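You operate a simulated robot arm through the tools that you are given. There is no shell and no other tool.

Carry out the task below with a simulated robot arm. There is one attempt and no reset: what you move stays moved.

TASK
Put the spark cover over the short slats, then ready the steel table.
Fine: fume flap and gas lever open, earth clamp on the copper plate before the table is switched on; the table display shows READY.

Only the result counts: the job must be done as asked and must still hold three seconds after the hand-in. Knocking over, shifting, dropping, spilling or breaking anything else fails it. Lids that push on must go on centred and level and be pressed home; caps that screw on are set level and turned clockwise until they are tight.

THE ROBOT
A 6-joint arm with a two-finger gripper, fixed in place. Base frame: the origin is on the floor under the middle of its stand, x ahead of it, y to its left, z up; the work surface is at about z = 840. Units: mm, rad, N and s.
It reaches about 1572 mm from its shoulder. Its first joint turns from -2.897 to 2.897 rad. Payload 2.45 kg.
Tool frame: the origin (TCP) lies between the finger pads and is the grasp point; the fingertips stand 20 mm ahead of it; z points along the fingers, y is the line along which they close. The gripper opens to 140 mm; its body begins 168 mm behind the TCP.
Orientation is told as [roll, pitch, yaw] about the base's x, y, z axes, in that order, counted from this pose: with the fingers straight down and closing along the base's y, the tool's x points along the base's -x, its y along +y and its z along -z.

THE INTERFACE
- The arm moves only by the tool apply_moves. Its argument "increments" is a list of rows, each a list of 7 numbers: the shift along the base's x, y, z in mm, then the turn, a rotation vector about the base's x, y, z in rad, then the gripper command, from -1 (shut) to 1 (fully open), values between in proportion. In form: [[x, y, z, wx, wy, wz, jaw], ...]. A call has 1 to 20 rows; each row shifts and turns the commanded pose from where the row before left it. Each row takes 0.2 s and may step no farther than 50 mm and 0.15 rad from the row before; otherwise, or with a gripper value out of range, the whole call is refused. Where a pose cannot be reached the arm comes as near as it can. A force on the tool above 40 N (or 10 N above the force at the start of the call, whichever is more), or a blocked arm, ends the call early, and 0.2 s more pass. The fingers move at their own pace (about 45 mm/s each) and stop on an object; they squeeze with about 26 N. The grip force told is the motor's: it shows also when the fingers shut on nothing. Time passes only in rows, and 0.2 s behind the last, so rows that do not move let the fingers close. The reply holds the time, the measured pose of the TCP, the force on the tool along the base axes, the opening and the grip force, in the units named above and with some noise, with the torque about the TCP (base axes, N m) and any sound that the robot's microphone picked up.
- Cameras (640 x 400 px; columns grow to the right, rows downward): "scene" is fixed at [218.9, 648.7, 1622.3]; the picture's right is [-0.74, -0.67, 0.00], its down [-0.42, 0.47, -0.78] and it looks along [0.52, -0.58, -0.63] (base axes); focal length 217 px, centre (320, 200). "wrist" rides on the gripper at [78, 11, -209] in the tool frame; the picture's right is [-0.14, 0.99, 0.00], its down [-0.92, -0.13, -0.37] and it looks along [-0.36, -0.05, 0.93] (tool axes); focal length 280 px, centre (320, 200). There is no depth. A picture from a camera that has moved, and an enlarged one, comes with that camera's place and axes in the base frame and with its lens.
- snapshot(camera): a new picture of that camera. It takes no simulated time.
- zoom(camera, box): a new picture of the part [left, top, right, bottom] of that camera's present view, enlarged. It takes no simulated time.
- job_done(): hands the job in; it is judged then, once.

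Nothing tells you positions but the pictures and the camera data. Unless the task says otherwise, let go and move clear before handing in.

The tools are called after "Request:" as a command line: name --pt "numbers of a row" for each row, then --argument value for the rest, lists and objects as JSON in quotes. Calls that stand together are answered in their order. apply_moves: Moves the arm, as the interface text tells. Its arguments: {"type":"object","properties":{"increments":{"type":"array"}},"required":["increments"]} The other tools are called the same way: snapshot (camera) takes a picture; zoom (camera, box) takes an enlarged picture of a part of a camera's view; job_done () hands the job in.

At the start:

```text
time_s: 0.0
position: [565.5, -30.0, 1468.5]
orientation: [0.001, 0.0, 0.001]
force: [1.0, 0.1, -0.7]
moment: [-0.03, 0.02, 0.03]
grip_width: 140.3
grasp_force: 0.0
```

scene: 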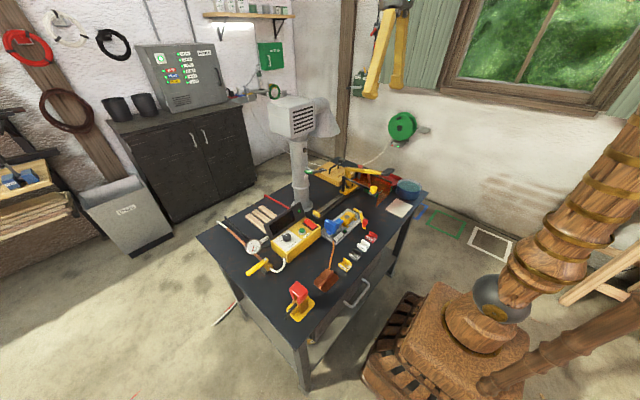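
wrist: 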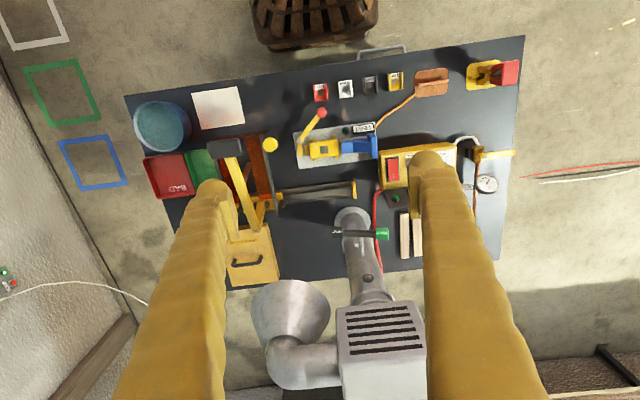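

I see a dark steel table with many tools on it; I'll look closer with enlarged pictures before moving anything.

Request:
zoom --camera "scene" --box '[190, 150, 440, 330]'

Request:
zoom --camera "wrist" --box '[270, 30, 530, 200]'

Request:
zoom --camera "wrist" --box '[120, 80, 400, 290]'

Request:
zoom --camera "scene" --box '[130, 20, 330, 150]'

```text
2.22 times, centred on (315, 240) of scene
camera zoom: at [218.9, 648.7, 1622.3], right [-0.74, -0.67, 0.0], down [-0.42, 0.47, -0.78], along [0.52, -0.58, -0.63], focal length 482 px, centre (331, 111)
```

zoom: 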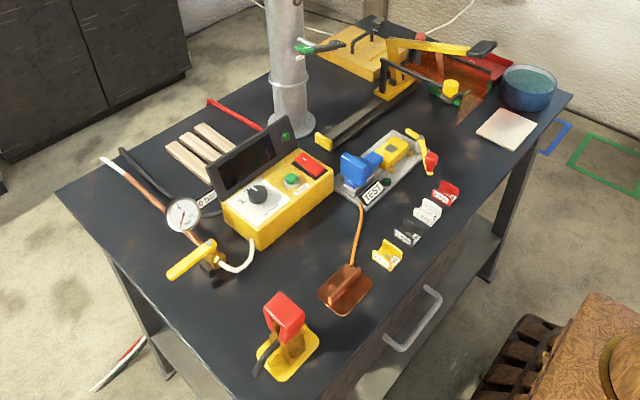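

```text
2.35 times, centred on (400, 115) of wrist
camera zoom: at [487.2, -20.0, 1675.9], right [0.14, 0.99, 0.0], down [0.92, -0.13, 0.37], along [0.37, -0.05, -0.93], focal length 660 px, centre (132, 400)
```

zoom: 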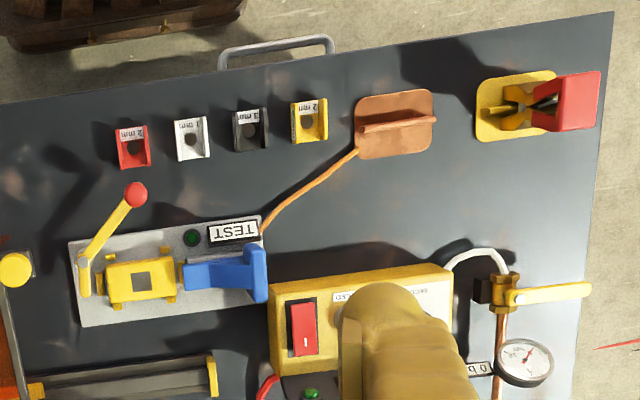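

```text
1.90 times, centred on (260, 185) of wrist
camera zoom: at [487.2, -20.0, 1675.9], right [0.14, 0.99, 0.0], down [0.92, -0.13, 0.37], along [0.37, -0.05, -0.93], focal length 534 px, centre (434, 229)
```

zoom: 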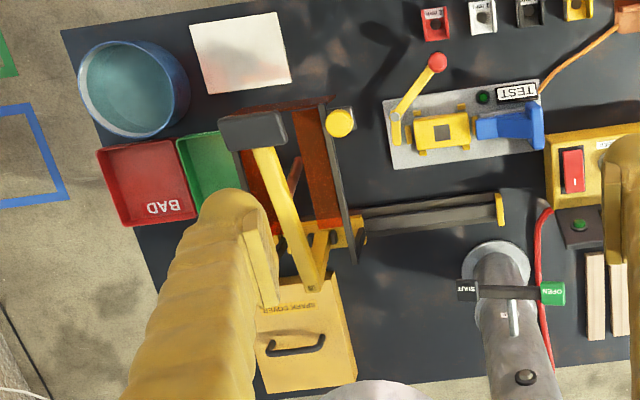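

```text
3.08 times, centred on (230, 85) of scene
camera zoom: at [218.9, 648.7, 1622.3], right [-0.74, -0.67, 0.0], down [-0.42, 0.47, -0.78], along [0.52, -0.58, -0.63], focal length 667 px, centre (597, 554)
```

zoom: 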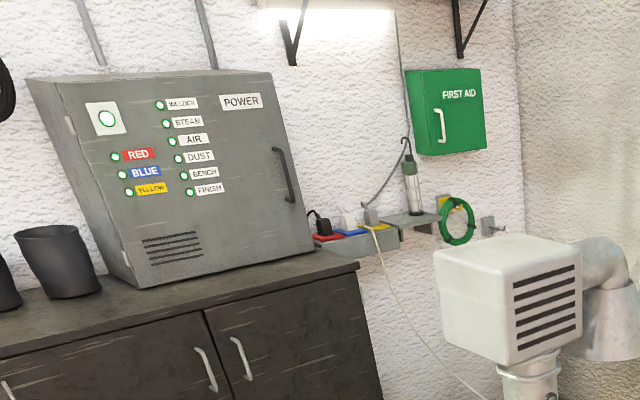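

I take the table to span roughly x 435–1130, y −600–525, with the cover (yellow plate with handle, labelled SPARK COVER) at the far right of the arm. I'll zoom in further on individual items to tell which slats and which controls are meant.

Request:
zoom --camera "scene" --box '[240, 195, 340, 275]'

Request:
zoom --camera "scene" --box '[300, 150, 430, 230]'

Request:
zoom --camera "scene" --box '[320, 195, 390, 245]'

Request:
zoom --camera "scene" --box '[270, 230, 390, 330]'

Request:
zoom --camera "wrist" --box '[330, 160, 520, 290]'

Request:
zoom --camera "wrist" --box '[210, 130, 290, 200]'

```text
5.00 times, centred on (290, 235) of scene
camera zoom: at [218.9, 648.7, 1622.3], right [-0.74, -0.67, 0.0], down [-0.42, 0.47, -0.78], along [0.52, -0.58, -0.63], focal length 1084 px, centre (470, 25)
```

zoom: 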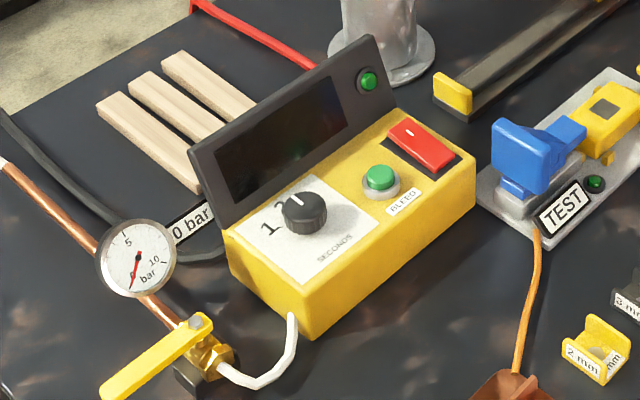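

```text
4.92 times, centred on (365, 190) of scene
camera zoom: at [218.9, 648.7, 1622.3], right [-0.74, -0.67, 0.0], down [-0.42, 0.47, -0.78], along [0.52, -0.58, -0.63], focal length 1067 px, centre (98, 249)
```

zoom: 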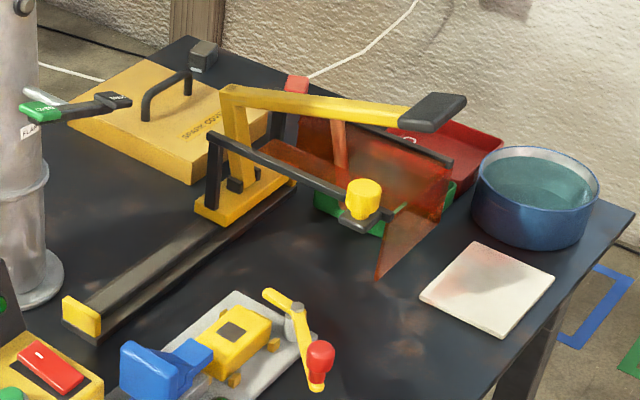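

```text
8.00 times, centred on (355, 220) of scene
camera zoom: at [218.9, 648.7, 1622.3], right [-0.74, -0.67, 0.0], down [-0.42, 0.47, -0.78], along [0.52, -0.58, -0.63], focal length 1734 px, centre (40, 40)
```

zoom: 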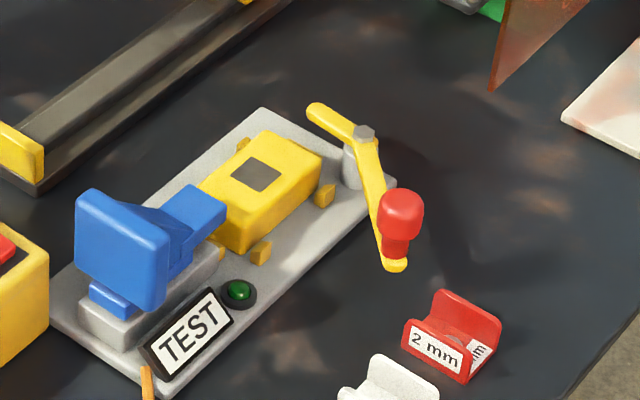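

```text
4.00 times, centred on (330, 280) of scene
camera zoom: at [218.9, 648.7, 1622.3], right [-0.74, -0.67, 0.0], down [-0.42, 0.47, -0.78], along [0.52, -0.58, -0.63], focal length 867 px, centre (280, -120)
```

zoom: 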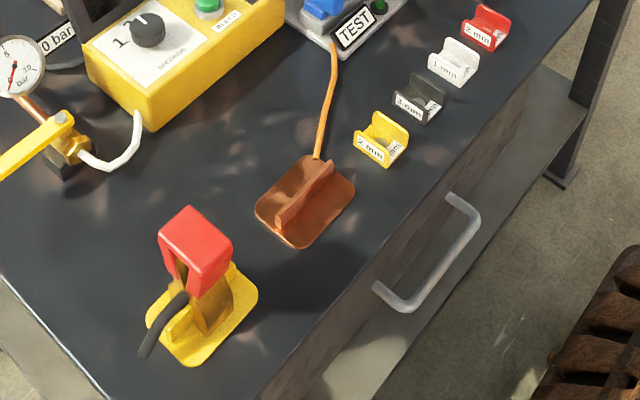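

```text
3.08 times, centred on (425, 225) of wrist
camera zoom: at [487.2, -20.0, 1675.9], right [0.14, 0.99, 0.0], down [0.92, -0.13, 0.37], along [0.37, -0.05, -0.93], focal length 863 px, centre (-3, 123)
```

zoom: 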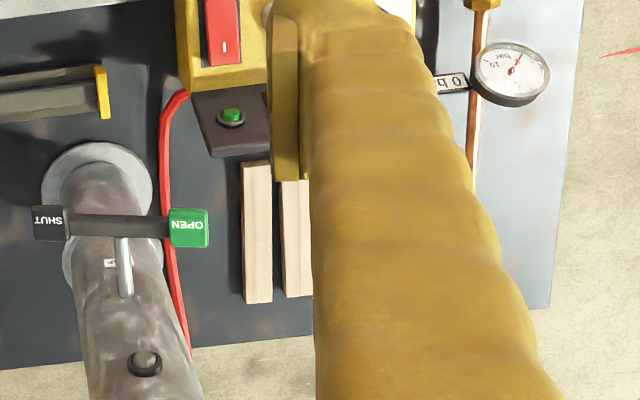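

```text
5.71 times, centred on (250, 165) of wrist
camera zoom: at [487.2, -20.0, 1675.9], right [0.14, 0.99, 0.0], down [0.92, -0.13, 0.37], along [0.37, -0.05, -0.93], focal length 1602 px, centre (720, 400)
```

zoom: 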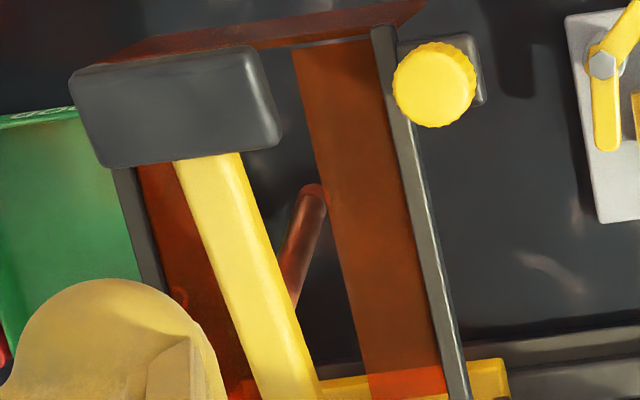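

The table carries a yellow control box (display, dial, green BLEED button, red rocker), a gas valve with a yellow lever and 0 bar gauge, a fume flap lever marked SHUT/OPEN on the column, an earth clamp resting on a yellow stand, and a copper plate with an upright fin. Three pale wood slats lie behind the control box. I'll move the arm high over the left part for a closer look.

Request:
apply_moves --pt "5 35 -25 0 0 0 1" --pt "5 35 -25 0 0 0 1" --pt "5 35 -25 0 0 0 1" --pt "5 35 -25 0 0 0 1" --pt "5 35 -25 0 0 0 1" --pt "5 35 -25 0 0 0 1" --pt "5 35 -25 0 0 0 1" --pt "5 35 -25 0 0 0 1"

Request:
snapshot --camera "wrist"

Request:
snapshot --camera "scene"

```text
time_s: 1.8
position: [606.0, 249.8, 1268.4]
orientation: [-0.001, -0.002, 0.001]
force: [-0.7, 0.4, 0.5]
moment: [0.04, 0.02, 0.0]
grip_width: 139.9
grasp_force: 0.0
```

```text
taken
camera wrist: at [527.4, 259.6, 1475.0], right [0.14, 0.99, 0.0], down [0.92, -0.13, 0.37], along [0.37, -0.05, -0.93], focal length 280 px, centre (320, 200)
```

wrist: 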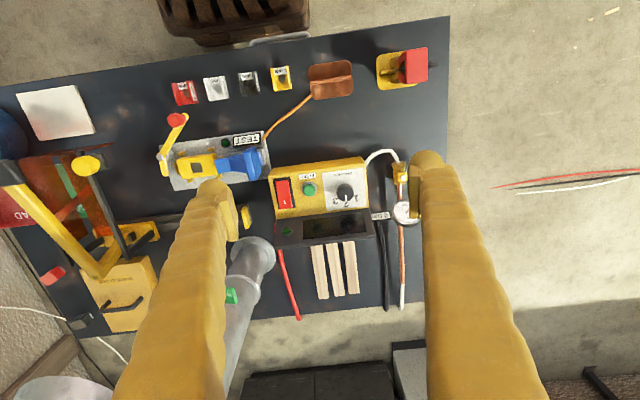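

```text
taken
```

scene: 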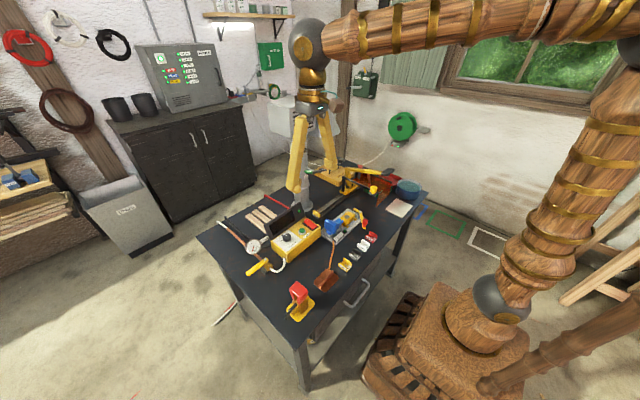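

Now the three slats, the control box, and the valve are visible from above. Zooming for detail.

Request:
zoom --camera "wrist" --box '[250, 140, 430, 320]'

Request:
zoom --camera "wrist" --box '[290, 30, 440, 120]'

Request:
zoom --camera "wrist" --box '[50, 130, 230, 340]'

Request:
zoom --camera "scene" --box '[0, 100, 100, 270]'

```text
2.22 times, centred on (340, 230) of wrist
camera zoom: at [527.4, 259.6, 1475.0], right [0.14, 0.99, 0.0], down [0.92, -0.13, 0.37], along [0.37, -0.05, -0.93], focal length 623 px, centre (276, 133)
```

zoom: 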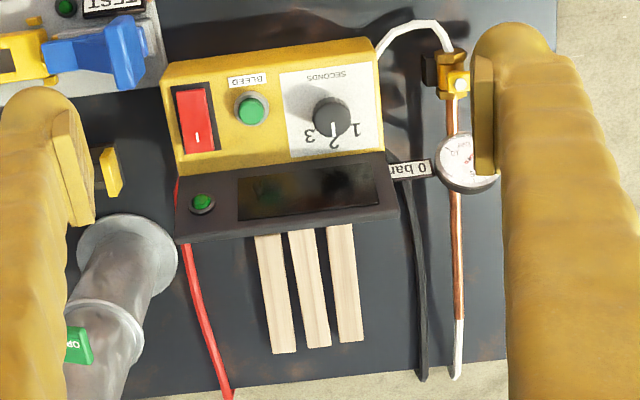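

```text
4.27 times, centred on (365, 75) of wrist
camera zoom: at [527.4, 259.6, 1475.0], right [0.14, 0.99, 0.0], down [0.92, -0.13, 0.37], along [0.37, -0.05, -0.93], focal length 1196 px, centre (128, 733)
```

zoom: 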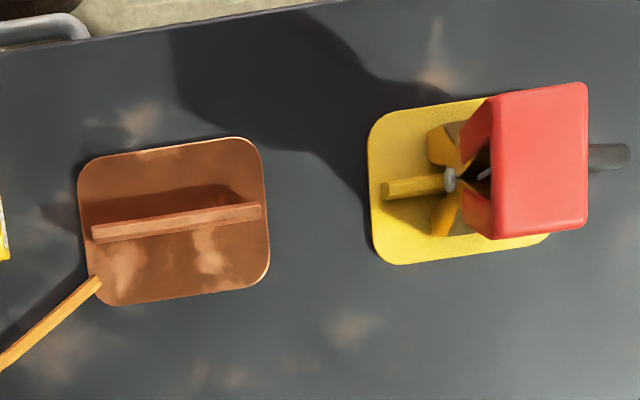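

```text
1.90 times, centred on (140, 235) of wrist
camera zoom: at [527.4, 259.6, 1475.0], right [0.14, 0.99, 0.0], down [0.92, -0.13, 0.37], along [0.37, -0.05, -0.93], focal length 534 px, centre (663, 133)
```

zoom: 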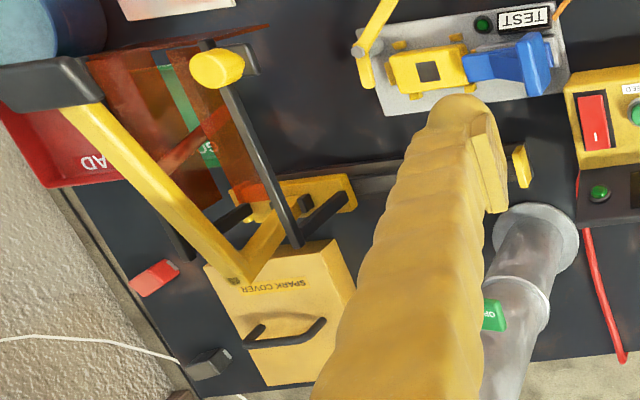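

```text
2.35 times, centred on (50, 185) of scene
camera zoom: at [218.9, 648.7, 1622.3], right [-0.74, -0.67, 0.0], down [-0.42, 0.47, -0.78], along [0.52, -0.58, -0.63], focal length 510 px, centre (955, 235)
```

zoom: 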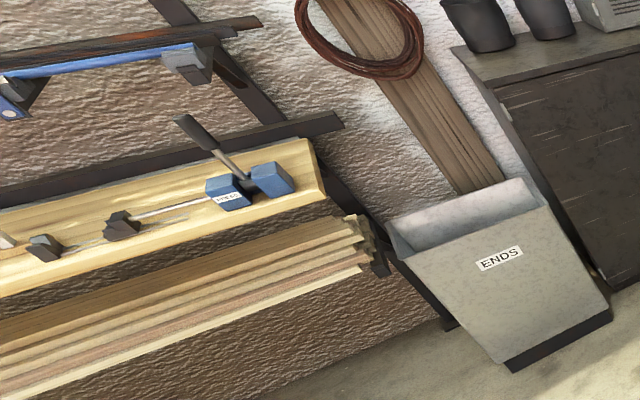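

The long slats are on the wall rack at left; the short slats are the three pale pieces on the steel table behind the control box's display (about x 895–1067, y 178–294). The fume head occupies about x>858, y −200..105, z>1260. Next I'll move in front of it to look at the cover.

Request:
apply_moves --pt "5 -45 3 0 0 0 1" --pt "5 -45 3 0 0 0 1" --pt "5 -45 3 0 0 0 1" --pt "5 -45 3 0 0 0 1" --pt "5 -45 3 0 0 0 1" --pt "5 -45 3 0 0 0 1" --pt "5 -45 3 0 0 0 1" --pt "5 -45 3 0 0 0 1" --pt "5 -45 3 0 0 0 1" --pt "5 -45 3 0 0 0 1" --pt "5 -45 3 0 0 0 1" --pt "20 -45 3 0 0 0 1" --pt "30 -20 3 0 0 0 1" --pt "30 0 3 0 0 0 1"

Request:
snapshot --camera "wrist"

Request:
snapshot --camera "scene"

```text
time_s: 4.8
position: [739.7, -309.6, 1310.3]
orientation: [0.0, -0.002, -0.001]
force: [-0.4, -0.5, 0.6]
moment: [0.0, -0.02, 0.01]
grip_width: 140.1
grasp_force: 0.1
```

```text
taken
camera wrist: at [661.5, -300.0, 1518.0], right [0.14, 0.99, 0.0], down [0.92, -0.13, 0.37], along [0.37, -0.05, -0.93], focal length 280 px, centre (320, 200)
```

wrist: 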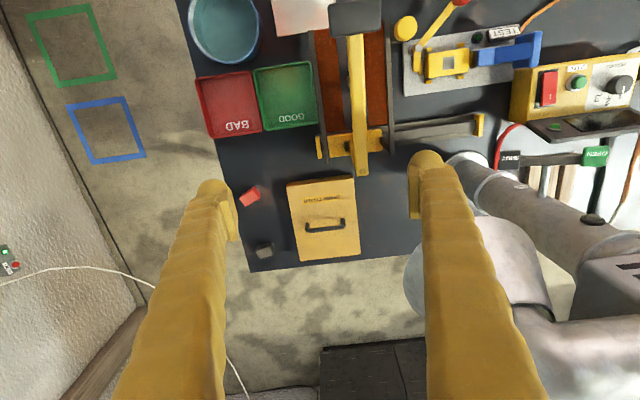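

```text
taken
```

scene: 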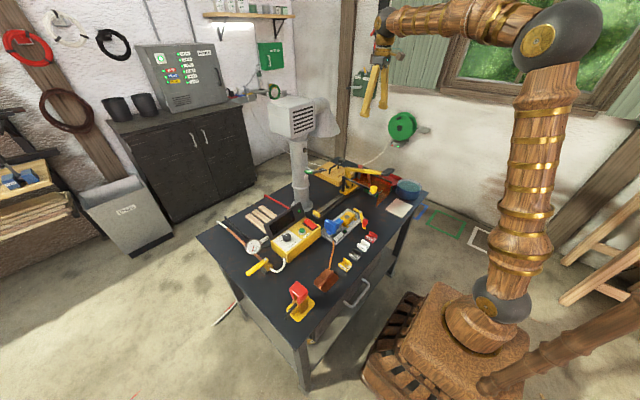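

Request:
zoom --camera "wrist" --box '[230, 130, 410, 280]'

Request:
zoom --camera "wrist" --box '[450, 110, 640, 240]'

Request:
zoom --camera "wrist" --box '[180, 0, 400, 150]'

Request:
zoom --camera "scene" --box '[300, 150, 400, 215]'

```text
2.67 times, centred on (320, 205) of wrist
camera zoom: at [661.5, -300.0, 1518.0], right [0.14, 0.99, 0.0], down [0.92, -0.13, 0.37], along [0.37, -0.05, -0.93], focal length 748 px, centre (320, 187)
```

zoom: 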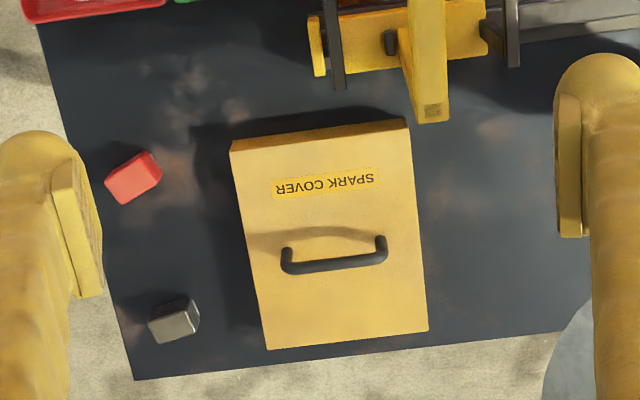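

```text
3.08 times, centred on (545, 175) of wrist
camera zoom: at [661.5, -300.0, 1518.0], right [0.14, 0.99, 0.0], down [0.92, -0.13, 0.37], along [0.37, -0.05, -0.93], focal length 863 px, centre (-372, 277)
```

zoom: 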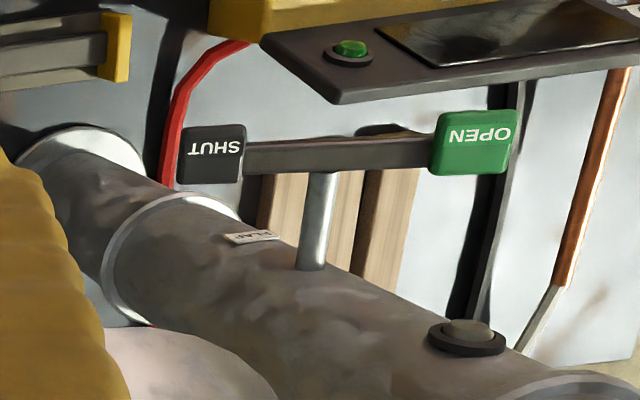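

```text
2.67 times, centred on (290, 75) of wrist
camera zoom: at [661.5, -300.0, 1518.0], right [0.14, 0.99, 0.0], down [0.92, -0.13, 0.37], along [0.37, -0.05, -0.93], focal length 748 px, centre (400, 533)
```

zoom: 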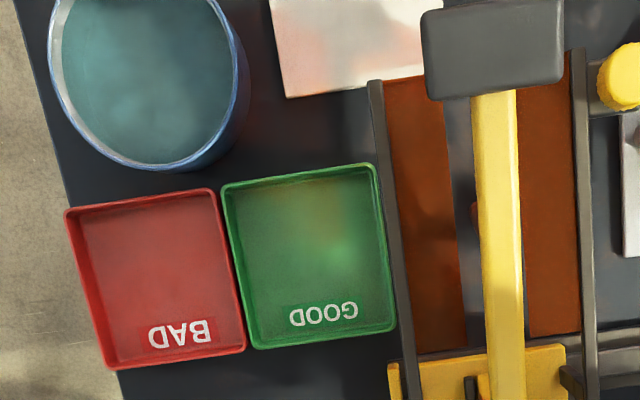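

```text
6.15 times, centred on (350, 182) of scene
camera zoom: at [218.9, 648.7, 1622.3], right [-0.74, -0.67, 0.0], down [-0.42, 0.47, -0.78], along [0.52, -0.58, -0.63], focal length 1334 px, centre (135, 308)
```

zoom: 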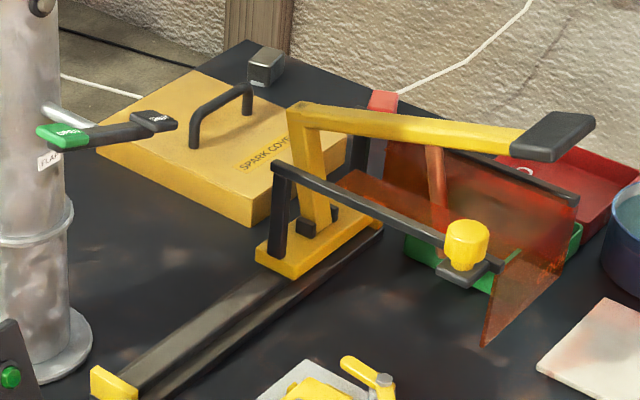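

The cover is an axis-aligned yellow box lid about 217 × 163 mm, ~37 mm high, centred near (977, −331), its handle bar running along y at z ≈ 913. The flap bar on the column is a rocker at about x 805: the SHUT end (y −29) is down, the OPEN end (y 73) is up. Before lifting the cover I'll look at the slats from further ahead to get their hidden near ends.

Request:
apply_moves --pt "-20 44 0 0 0 0 1" --pt "-20 44 0 0 0 0 1" --pt "-20 44 0 0 0 0 1" --pt "-20 44 0 0 0 0 1" --pt "0 48 0 0 0 0 1" --pt "0 48 0 0 0 0 1" --pt "0 48 0 0 0 0 1" --pt "0 48 0 0 0 0 1" --pt "0 48 0 0 0 0 1" --pt "0 48 0 0 0 0 1" --pt "0 48 0 0 0 0 1" --pt "10 46 -10 0 0 0 1" --pt "40 10 -15 0 0 0 1" --pt "45 0 -15 0 0 0 1" --pt "45 0 -15 0 0 0 1"

Request:
snapshot --camera "wrist"

Request:
snapshot --camera "scene"

```text
time_s: 8.0
position: [800.8, 257.2, 1255.3]
orientation: [0.0, -0.001, 0.0]
force: [-0.7, 0.1, 1.7]
moment: [0.04, -0.07, -0.03]
grip_width: 140.3
grasp_force: 0.1
```

```text
taken
camera wrist: at [723.0, 268.0, 1464.2], right [0.14, 0.99, 0.0], down [0.92, -0.13, 0.37], along [0.37, -0.05, -0.93], focal length 280 px, centre (320, 200)
```

wrist: 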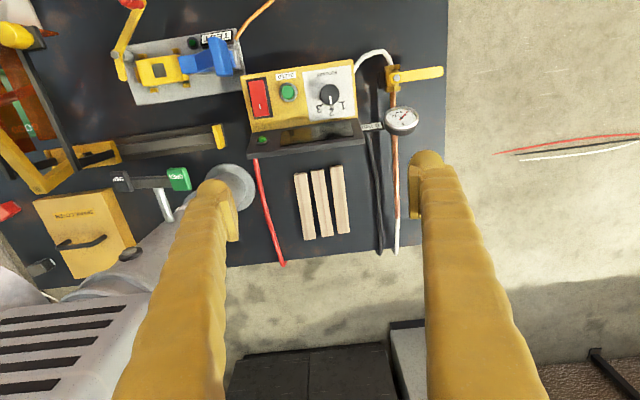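

```text
taken
```

scene: 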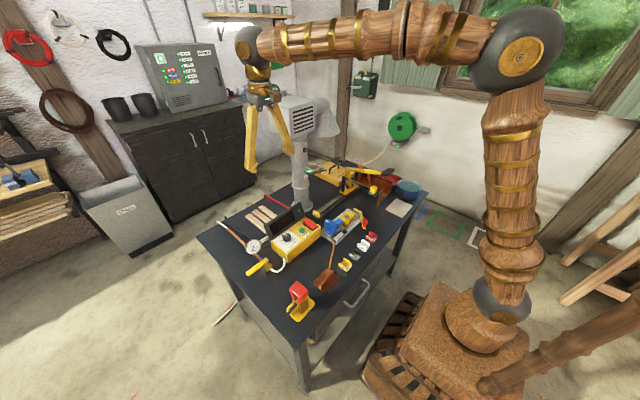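

Request:
zoom --camera "wrist" --box '[230, 50, 450, 270]'

Request:
zoom --camera "wrist" --box '[270, 140, 370, 260]'

Request:
zoom --camera "wrist" --box '[340, 40, 460, 150]'

Request:
zoom --camera "wrist" --box '[100, 140, 240, 270]'

```text
1.82 times, centred on (340, 160) of wrist
camera zoom: at [723.0, 268.0, 1464.2], right [0.14, 0.99, 0.0], down [0.92, -0.13, 0.37], along [0.37, -0.05, -0.93], focal length 510 px, centre (284, 273)
```

zoom: 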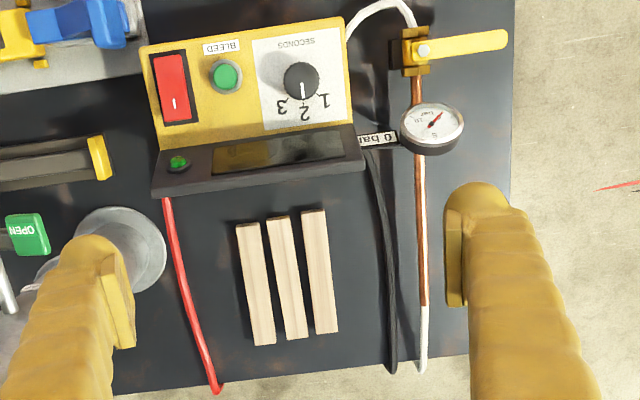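

```text
3.33 times, centred on (320, 200) of wrist
camera zoom: at [723.0, 268.0, 1464.2], right [0.14, 0.99, 0.0], down [0.92, -0.13, 0.37], along [0.37, -0.05, -0.93], focal length 935 px, centre (320, 200)
```

zoom: 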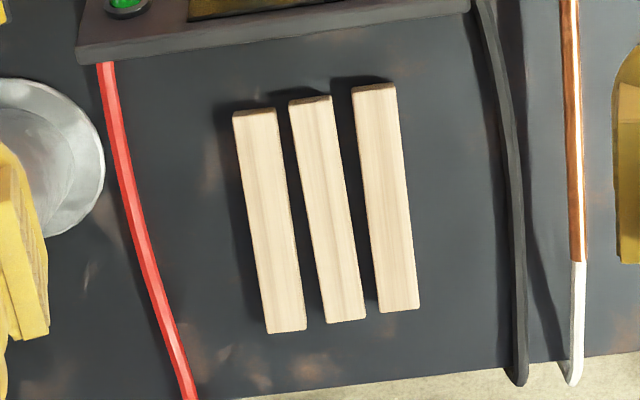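

```text
3.64 times, centred on (400, 95) of wrist
camera zoom: at [723.0, 268.0, 1464.2], right [0.14, 0.99, 0.0], down [0.92, -0.13, 0.37], along [0.37, -0.05, -0.93], focal length 1020 px, centre (29, 582)
```

zoom: 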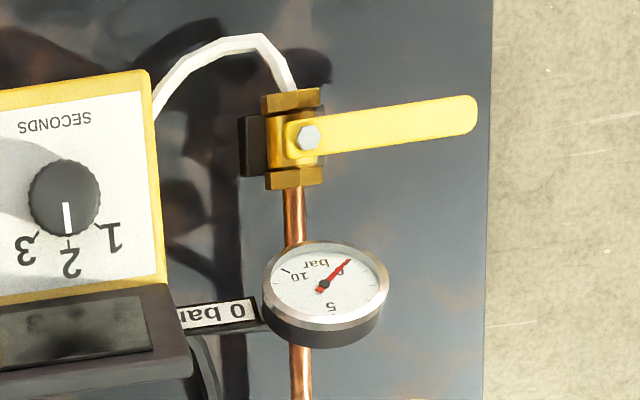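

```text
3.08 times, centred on (170, 205) of wrist
camera zoom: at [723.0, 268.0, 1464.2], right [0.14, 0.99, 0.0], down [0.92, -0.13, 0.37], along [0.37, -0.05, -0.93], focal length 863 px, centre (782, 185)
```

zoom: 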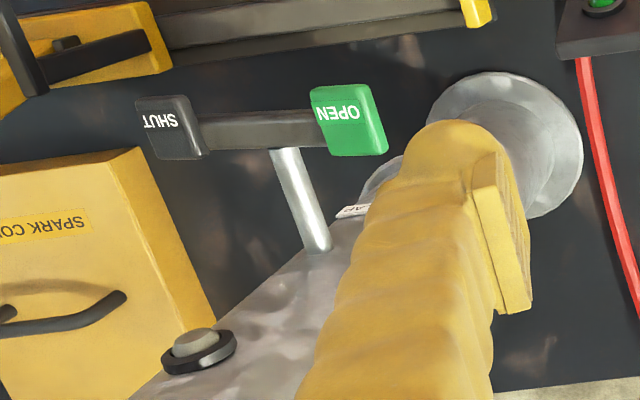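

The slats span x 890–1062, y 180–295 (centre about (976, 237)), with room all round for the cover. Now back around the front of the fume column to the cover, turning the gripper 90° so it closes along x across the handle bar.

Request:
apply_moves --pt "-45 0 15 0 0 0 0.5" --pt "-45 0 15 0 0 0 0" --pt "-45 0 15 0 0 0 0" --pt "0 -49 0 0 0 0.1309 0" --pt "0 -49 0 0 0 0.1309 0" --pt "0 -49 0 0 0 0.1309 0" --pt "0 -49 0 0 0 0.1309 0" --pt "0 -49 0 0 0 0.1309 0" --pt "0 -49 0 0 0 0.1309 0" --pt "0 -49 0 0 0 0.1309 0" --pt "0 -49 0 0 0 0.1309 0" --pt "0 -49 0 0 0 0.1309 0" --pt "0 -49 0 0 0 0.1309 0" --pt "0 -49 0 0 0 0.1309 0" --pt "0 -49 0 0 0 0.1309 0"

Request:
snapshot --camera "wrist"

Request:
snapshot --camera "scene"

```text
time_s: 11.2
position: [664.0, -330.8, 1301.5]
orientation: [0.0, -0.003, 1.573]
force: [-0.6, 0.1, -0.6]
moment: [0.02, -0.07, 0.04]
grip_width: 69.9
grasp_force: 0.1
```

```text
taken
camera wrist: at [653.1, -410.7, 1508.5], right [-0.99, 0.14, 0.0], down [0.13, 0.92, 0.37], along [0.05, 0.37, -0.93], focal length 280 px, centre (320, 200)
```

wrist: 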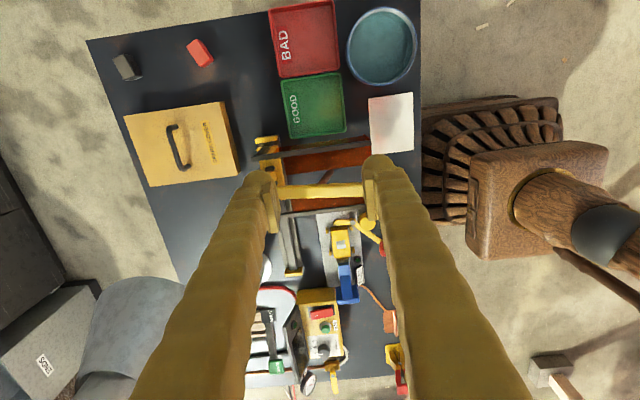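

```text
taken
```

scene: 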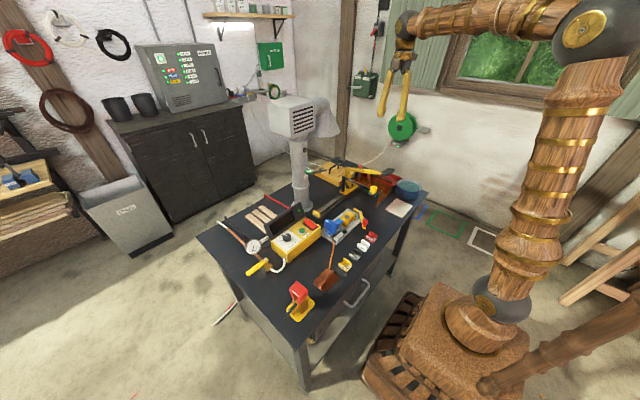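

The gripper is turned. Now moving forward above the cover with a slight lean to keep the arm off the fume funnel.

Request:
apply_moves --pt "44 0 0 0.03 0 0 0" --pt "44 0 0 0.03 0 0 0" --pt "44 0 0 0 0 0 0" --pt "44 0 0 0 0 0 0" --pt "44 0 0 0 0 0 0" --pt "44 0 0 0 0 0 0" --pt "46 0 0 0 0 0 0" --pt "0 0 -45 0 0 0 0" --pt "0 0 -45 0 0 0 0" --pt "0 0 -45 0 0 0 0"

Request:
snapshot --camera "wrist"

Request:
snapshot --camera "scene"

```text
time_s: 13.4
position: [974.2, -331.1, 1165.9]
orientation: [0.0, -0.061, 1.571]
force: [0.3, 0.1, 0.8]
moment: [-0.03, -0.01, -0.03]
grip_width: 70.0
grasp_force: 0.0
```

```text
taken
camera wrist: at [965.0, -422.9, 1367.8], right [-0.99, 0.14, 0.01], down [0.13, 0.9, 0.42], along [0.05, 0.42, -0.91], focal length 280 px, centre (320, 200)
```

wrist: 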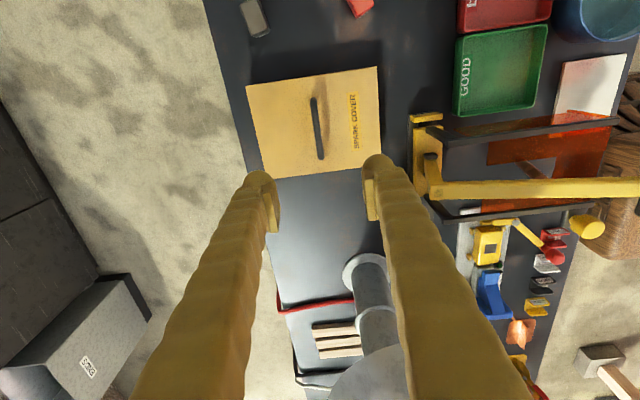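

```text
taken
```

scene: 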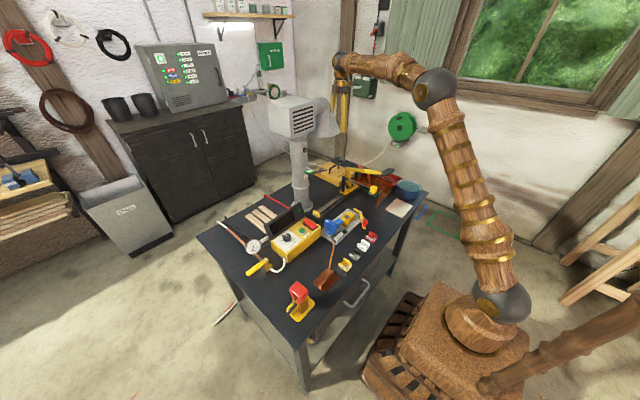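

Request:
zoom --camera "wrist" --box '[235, 50, 395, 190]'

Request:
zoom --camera "scene" --box '[260, 40, 440, 180]'

```text
2.86 times, centred on (315, 120) of wrist
camera zoom: at [965.0, -422.9, 1367.8], right [-0.99, 0.14, 0.01], down [0.13, 0.9, 0.42], along [0.05, 0.42, -0.91], focal length 801 px, centre (334, 429)
```

zoom: 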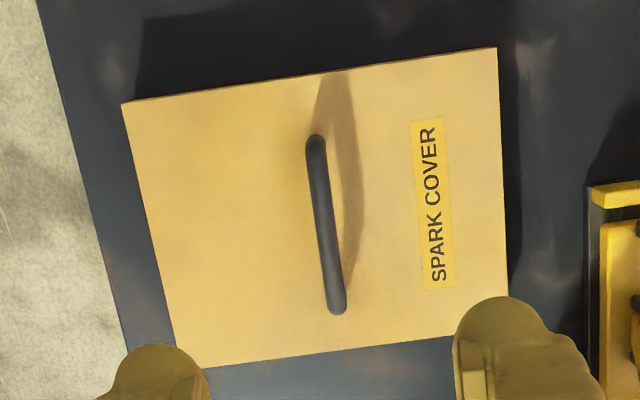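

```text
2.86 times, centred on (350, 110) of scene
camera zoom: at [218.9, 648.7, 1622.3], right [-0.74, -0.67, 0.0], down [-0.42, 0.47, -0.78], along [0.52, -0.58, -0.63], focal length 619 px, centre (234, 457)
```

zoom: 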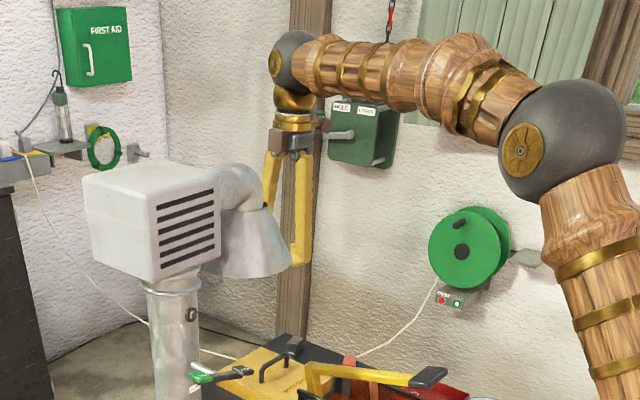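

The handle bar centre is at about (977, −334). Descending over it.

Request:
apply_moves --pt "3 -2 -43 0 0 0 0" --pt "0 0 -43 0 0 0 0" --pt "0 0 -43 0 0 0 0" --pt "0 0 -43 0 0 0 0" --pt "0 0 -34 0 0 0 0"

Request:
snapshot --camera "wrist"

Request:
zoom --camera "scene" --box '[260, 60, 440, 200]'

```text
time_s: 14.6
position: [978.8, -332.2, 958.5]
orientation: [-0.002, -0.06, 1.571]
force: [-0.7, -0.3, 0.0]
moment: [-0.02, -0.02, -0.03]
grip_width: 69.9
grasp_force: 0.0
```

```text
taken
camera wrist: at [968.2, -424.1, 1161.3], right [-0.99, 0.14, 0.01], down [0.13, 0.9, 0.42], along [0.05, 0.42, -0.91], focal length 280 px, centre (320, 200)
```

wrist: 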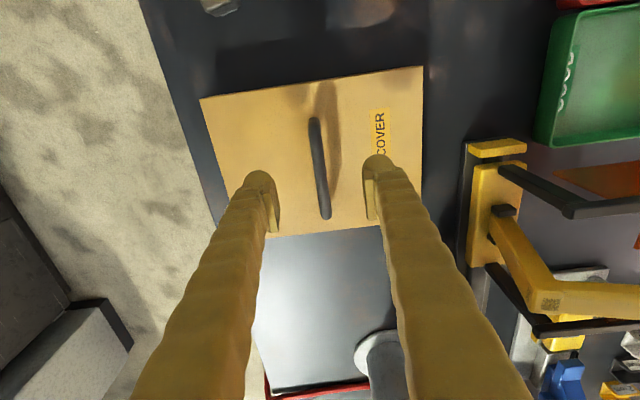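

```text
2.86 times, centred on (350, 130) of scene
camera zoom: at [218.9, 648.7, 1622.3], right [-0.74, -0.67, 0.0], down [-0.42, 0.47, -0.78], along [0.52, -0.58, -0.63], focal length 619 px, centre (234, 400)
```

zoom: 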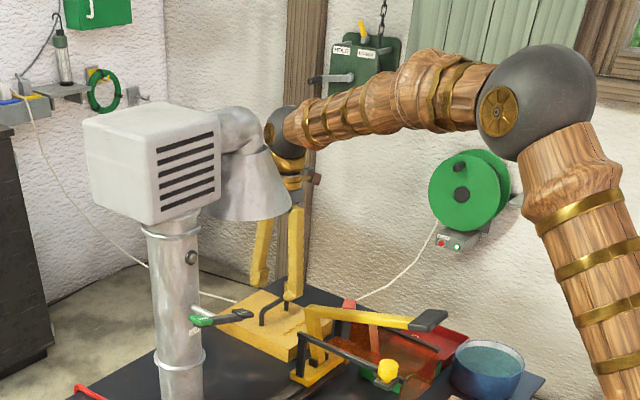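

Request:
apply_moves --pt "-1 -2 -25 0 0 0 0" --pt "0 -1 -22 0 0 0 0"

Request:
snapshot --camera "wrist"

Request:
zoom --camera "scene" --box '[300, 120, 400, 200]'

```text
time_s: 15.2
position: [977.0, -336.0, 912.0]
orientation: [-0.001, -0.062, 1.57]
force: [0.1, -0.3, 0.4]
moment: [0.0, -0.01, 0.03]
grip_width: 69.9
grasp_force: 0.0
```

```text
taken
camera wrist: at [967.1, -427.3, 1114.9], right [-0.99, 0.14, 0.01], down [0.13, 0.9, 0.42], along [0.05, 0.42, -0.91], focal length 280 px, centre (320, 200)
```

wrist: 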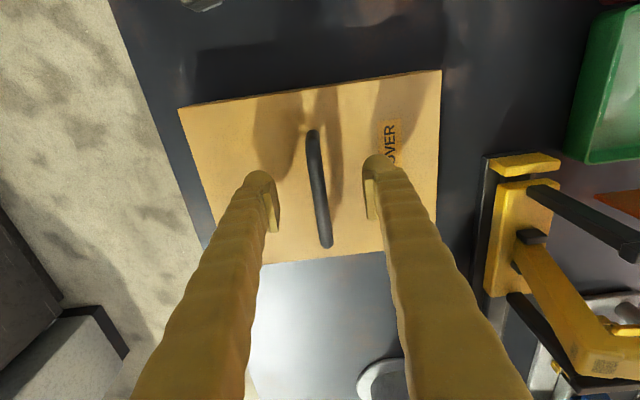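

```text
5.00 times, centred on (350, 160) of scene
camera zoom: at [218.9, 648.7, 1622.3], right [-0.74, -0.67, 0.0], down [-0.42, 0.47, -0.78], along [0.52, -0.58, -0.63], focal length 1084 px, centre (170, 400)
```

zoom: 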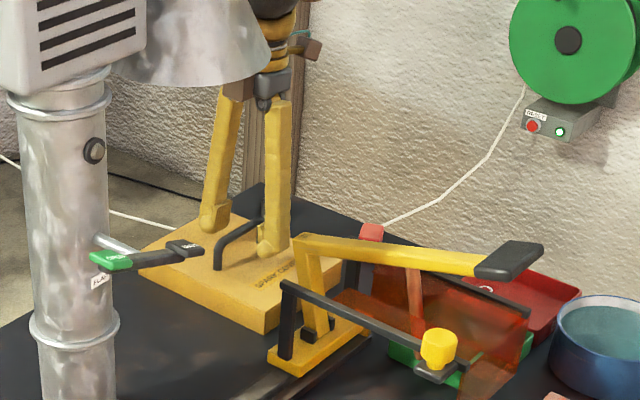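

Handle bar is between the fingers. Closing the gripper.

Request:
apply_moves --pt "0 0 0 0 0 0 -1" --pt "0 0 0 0 0 0 -1" --pt "0 0 0 0 0 0 -1" --pt "0 0 0 0 0 0 -1" --pt "0 0 0 0 0 0 -1" --pt "0 0 0 0 0 0 -1"

Request:
snapshot --camera "wrist"

```text
time_s: 16.6
position: [977.8, -336.3, 912.3]
orientation: [0.0, -0.061, 1.57]
force: [1.2, 0.2, -0.8]
moment: [-0.07, 0.0, -0.01]
grip_width: 7.3
grasp_force: 26.1
```

```text
taken
camera wrist: at [967.2, -427.4, 1114.6], right [-0.99, 0.14, 0.01], down [0.13, 0.9, 0.42], along [0.05, 0.42, -0.91], focal length 280 px, centre (320, 200)
```

wrist: 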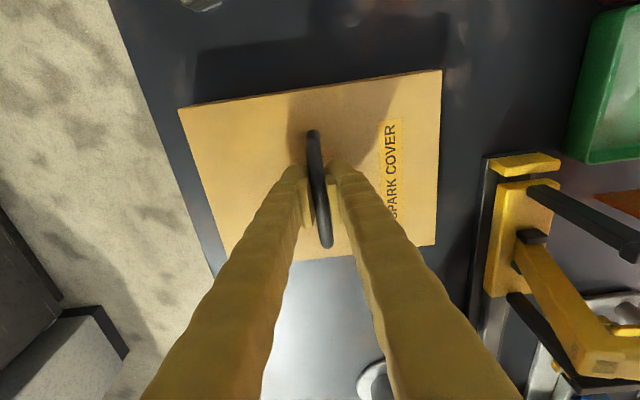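

The bar is held. Lifting slowly to check the weight.

Request:
apply_moves --pt "0 0 5 0 0 0 -1" --pt "0 0 10 0 0 0 -1" --pt "0 0 15 0 0 0 -1" --pt "0 0 20 0 0 0 -1" --pt "0 0 20 0 0 0 -1" --pt "0 0 0 0 0 0 -1"

Request:
snapshot --camera "wrist"

Request:
zoom --camera "scene" --box '[260, 60, 440, 200]'

```text
time_s: 18.0
position: [976.9, -334.9, 982.0]
orientation: [0.0, -0.061, 1.57]
force: [0.0, -0.9, -4.9]
moment: [-0.03, -0.01, 0.02]
grip_width: 7.2
grasp_force: 25.6
```

```text
taken
camera wrist: at [966.9, -427.0, 1184.4], right [-0.99, 0.14, 0.01], down [0.13, 0.9, 0.42], along [0.05, 0.42, -0.91], focal length 280 px, centre (320, 200)
```

wrist: 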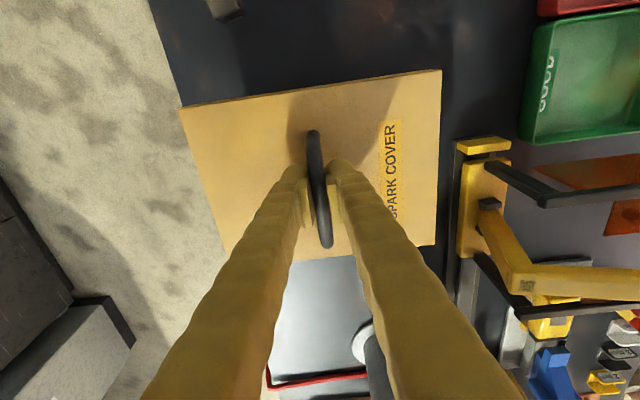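

```text
2.86 times, centred on (350, 130) of scene
camera zoom: at [218.9, 648.7, 1622.3], right [-0.74, -0.67, 0.0], down [-0.42, 0.47, -0.78], along [0.52, -0.58, -0.63], focal length 619 px, centre (234, 400)
```

zoom: 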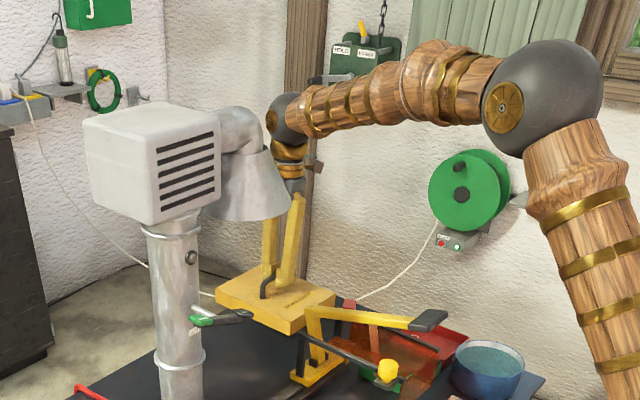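

The cover (about 5 N) lifts level. Raising it further, then backing out toward the robot at x ≈ 620.

Request:
apply_moves --pt "0 -5 30 0 0 0 -1" --pt "0 -5 35 0 0 0 -1" --pt "0 -5 35 0 0 0 -1" --pt "0 -5 35 0 0 0 -1" --pt "0 -5 35 0 0 0 -1" --pt "0 -5 30 0 0 0 -1" --pt "-20 0 0 0 0 0 -1" --pt "-35 0 0 0 0 0 -1" --pt "-40 0 0 0 0 0 -1" --pt "-40 0 0 0 0 0 -1" --pt "-40 0 0 0 0 0 -1" --pt "-40 0 0 0 0 0 -1" --pt "-40 0 0 0 0 0 -1" --pt "-40 0 0 0 0 0 -1" --pt "-35 0 0 0 0 0 -1" --pt "-25 0 0 0 0 0 -1"

Request:
snapshot --camera "wrist"

Request:
snapshot --camera "scene"

```text
time_s: 21.4
position: [620.7, -365.2, 1181.6]
orientation: [0.001, -0.062, 1.57]
force: [-0.2, 0.5, -5.2]
moment: [-0.01, 0.01, -0.02]
grip_width: 7.4
grasp_force: 25.9
```

```text
taken
camera wrist: at [611.4, -456.5, 1384.1], right [-0.99, 0.14, 0.01], down [0.13, 0.9, 0.42], along [0.05, 0.42, -0.91], focal length 280 px, centre (320, 200)
```

wrist: 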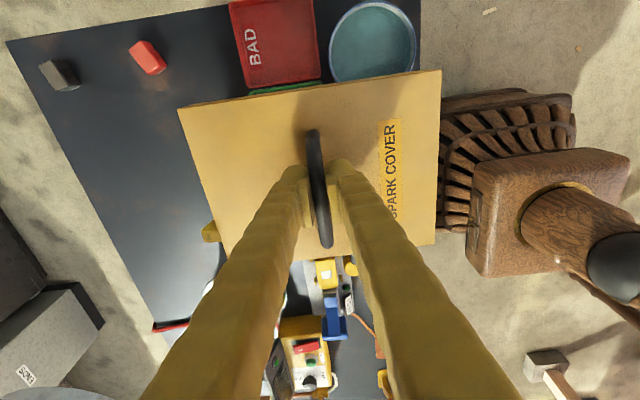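

```text
taken
```

scene: 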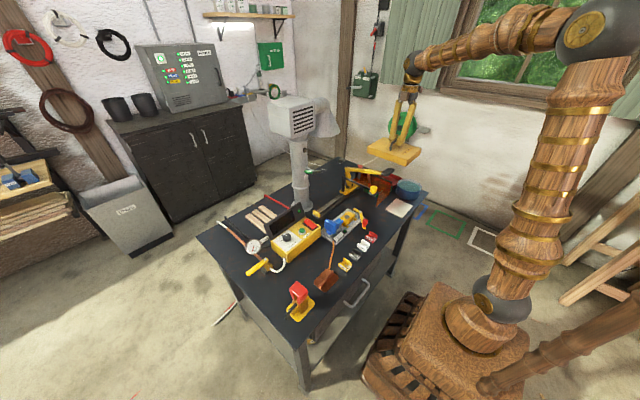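

Clear of the funnel. The shear's lever pad is at about z 1065, so I'll raise a little more before crossing to the left side.

Request:
apply_moves --pt "0 0 25 0 0 0 -1" --pt "0 10 25 0 0 0 -1" --pt "0 30 0 0 0 0 -1" --pt "0 40 0 0 0 0 -1" --pt "0 40 0 0 0 0 -1" --pt "0 40 0 0 0 0 -1" --pt "0 40 0 0 0 0 -1" --pt "0 40 0 0 0 0 -1" --pt "0 40 0 0 0 0 -1" --pt "0 40 0 0 0 0 -1" --pt "0 40 0 0 0 0 -1" --pt "0 40 0 0 0 0 -1" --pt "0 40 0 0 0 0 -1" --pt "0 40 0 0 0 0 -1" --pt "0 40 0 0 0 0 -1" --pt "0 40 0 0 0 0 -1" --pt "0 40 0 0 0 0 -1" --pt "0 25 0 0 0 0 -1"

Request:
snapshot --camera "wrist"

Request:
snapshot --camera "scene"

```text
time_s: 25.2
position: [622.4, 260.1, 1232.0]
orientation: [0.0, -0.061, 1.57]
force: [-0.3, 0.5, -5.1]
moment: [-0.03, 0.01, 0.03]
grip_width: 7.3
grasp_force: 25.6
```

```text
taken
camera wrist: at [611.4, 169.2, 1434.0], right [-0.99, 0.14, 0.01], down [0.13, 0.9, 0.42], along [0.05, 0.42, -0.91], focal length 280 px, centre (320, 200)
```

wrist: 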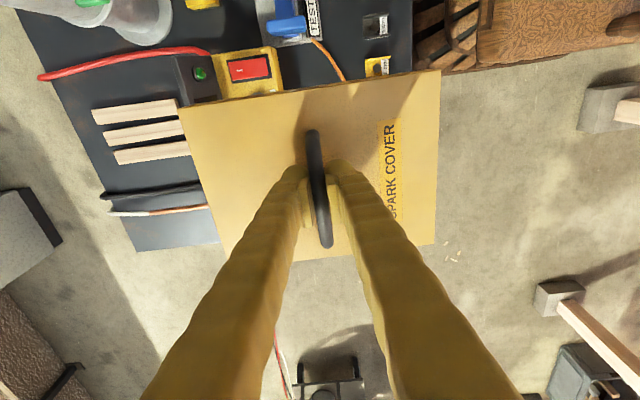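

```text
taken
```

scene: 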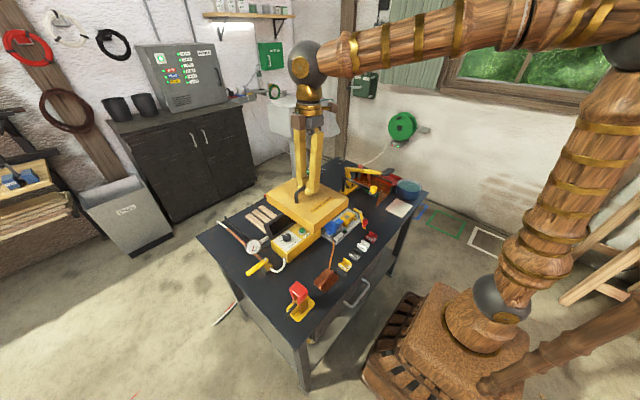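

The cover is carried level; its centre is about (−1, +4) mm from the TCP. Advancing to above the slats.

Request:
apply_moves --pt "20 0 0 0 0 0 -1" --pt "35 0 0 0 0 0 -1" --pt "40 0 0 0 0 0 -1" --pt "40 0 0 0 0 0 -1" --pt "40 0 0 0 0 0 -1" --pt "40 0 0 0 0 0 -1" --pt "40 0 0 0 0 0 -1" --pt "40 0 0 0 0 0 -1" --pt "35 0 0 0 0 0 -1" --pt "25 0 0 0 0 0 -1" --pt "0 -10 -20 0 0 0 -1" --pt "0 -9 -30 0 0 0 -1" --pt "0 -8 -30 0 0 0 -1" --pt "0 0 -30 0 0 0 -1" --pt "0 0 -20 0 0 0 -1"

Request:
snapshot --camera "wrist"

Request:
snapshot --camera "scene"

```text
time_s: 28.4
position: [976.4, 231.8, 1101.5]
orientation: [0.001, -0.061, 1.571]
force: [-0.5, -0.2, -4.3]
moment: [-0.05, -0.04, -0.01]
grip_width: 7.1
grasp_force: 26.2
```

```text
taken
camera wrist: at [965.8, 140.6, 1304.9], right [-0.99, 0.14, 0.01], down [0.13, 0.9, 0.42], along [0.05, 0.42, -0.91], focal length 280 px, centre (320, 200)
```

wrist: 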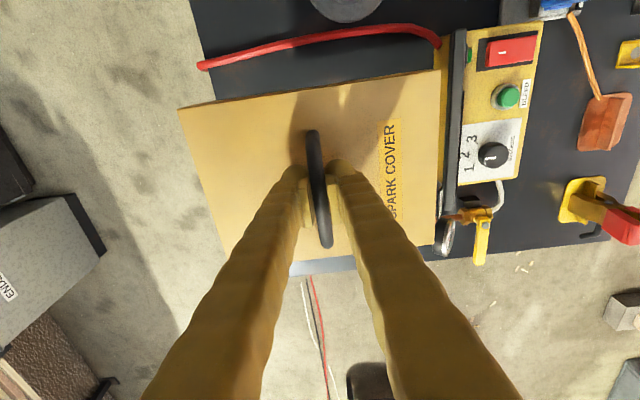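

```text
taken
```

scene: 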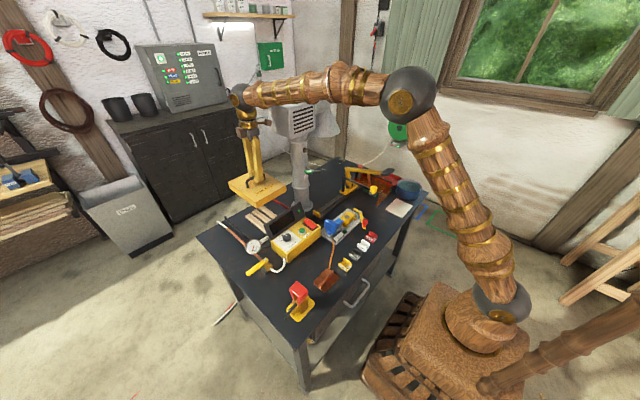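

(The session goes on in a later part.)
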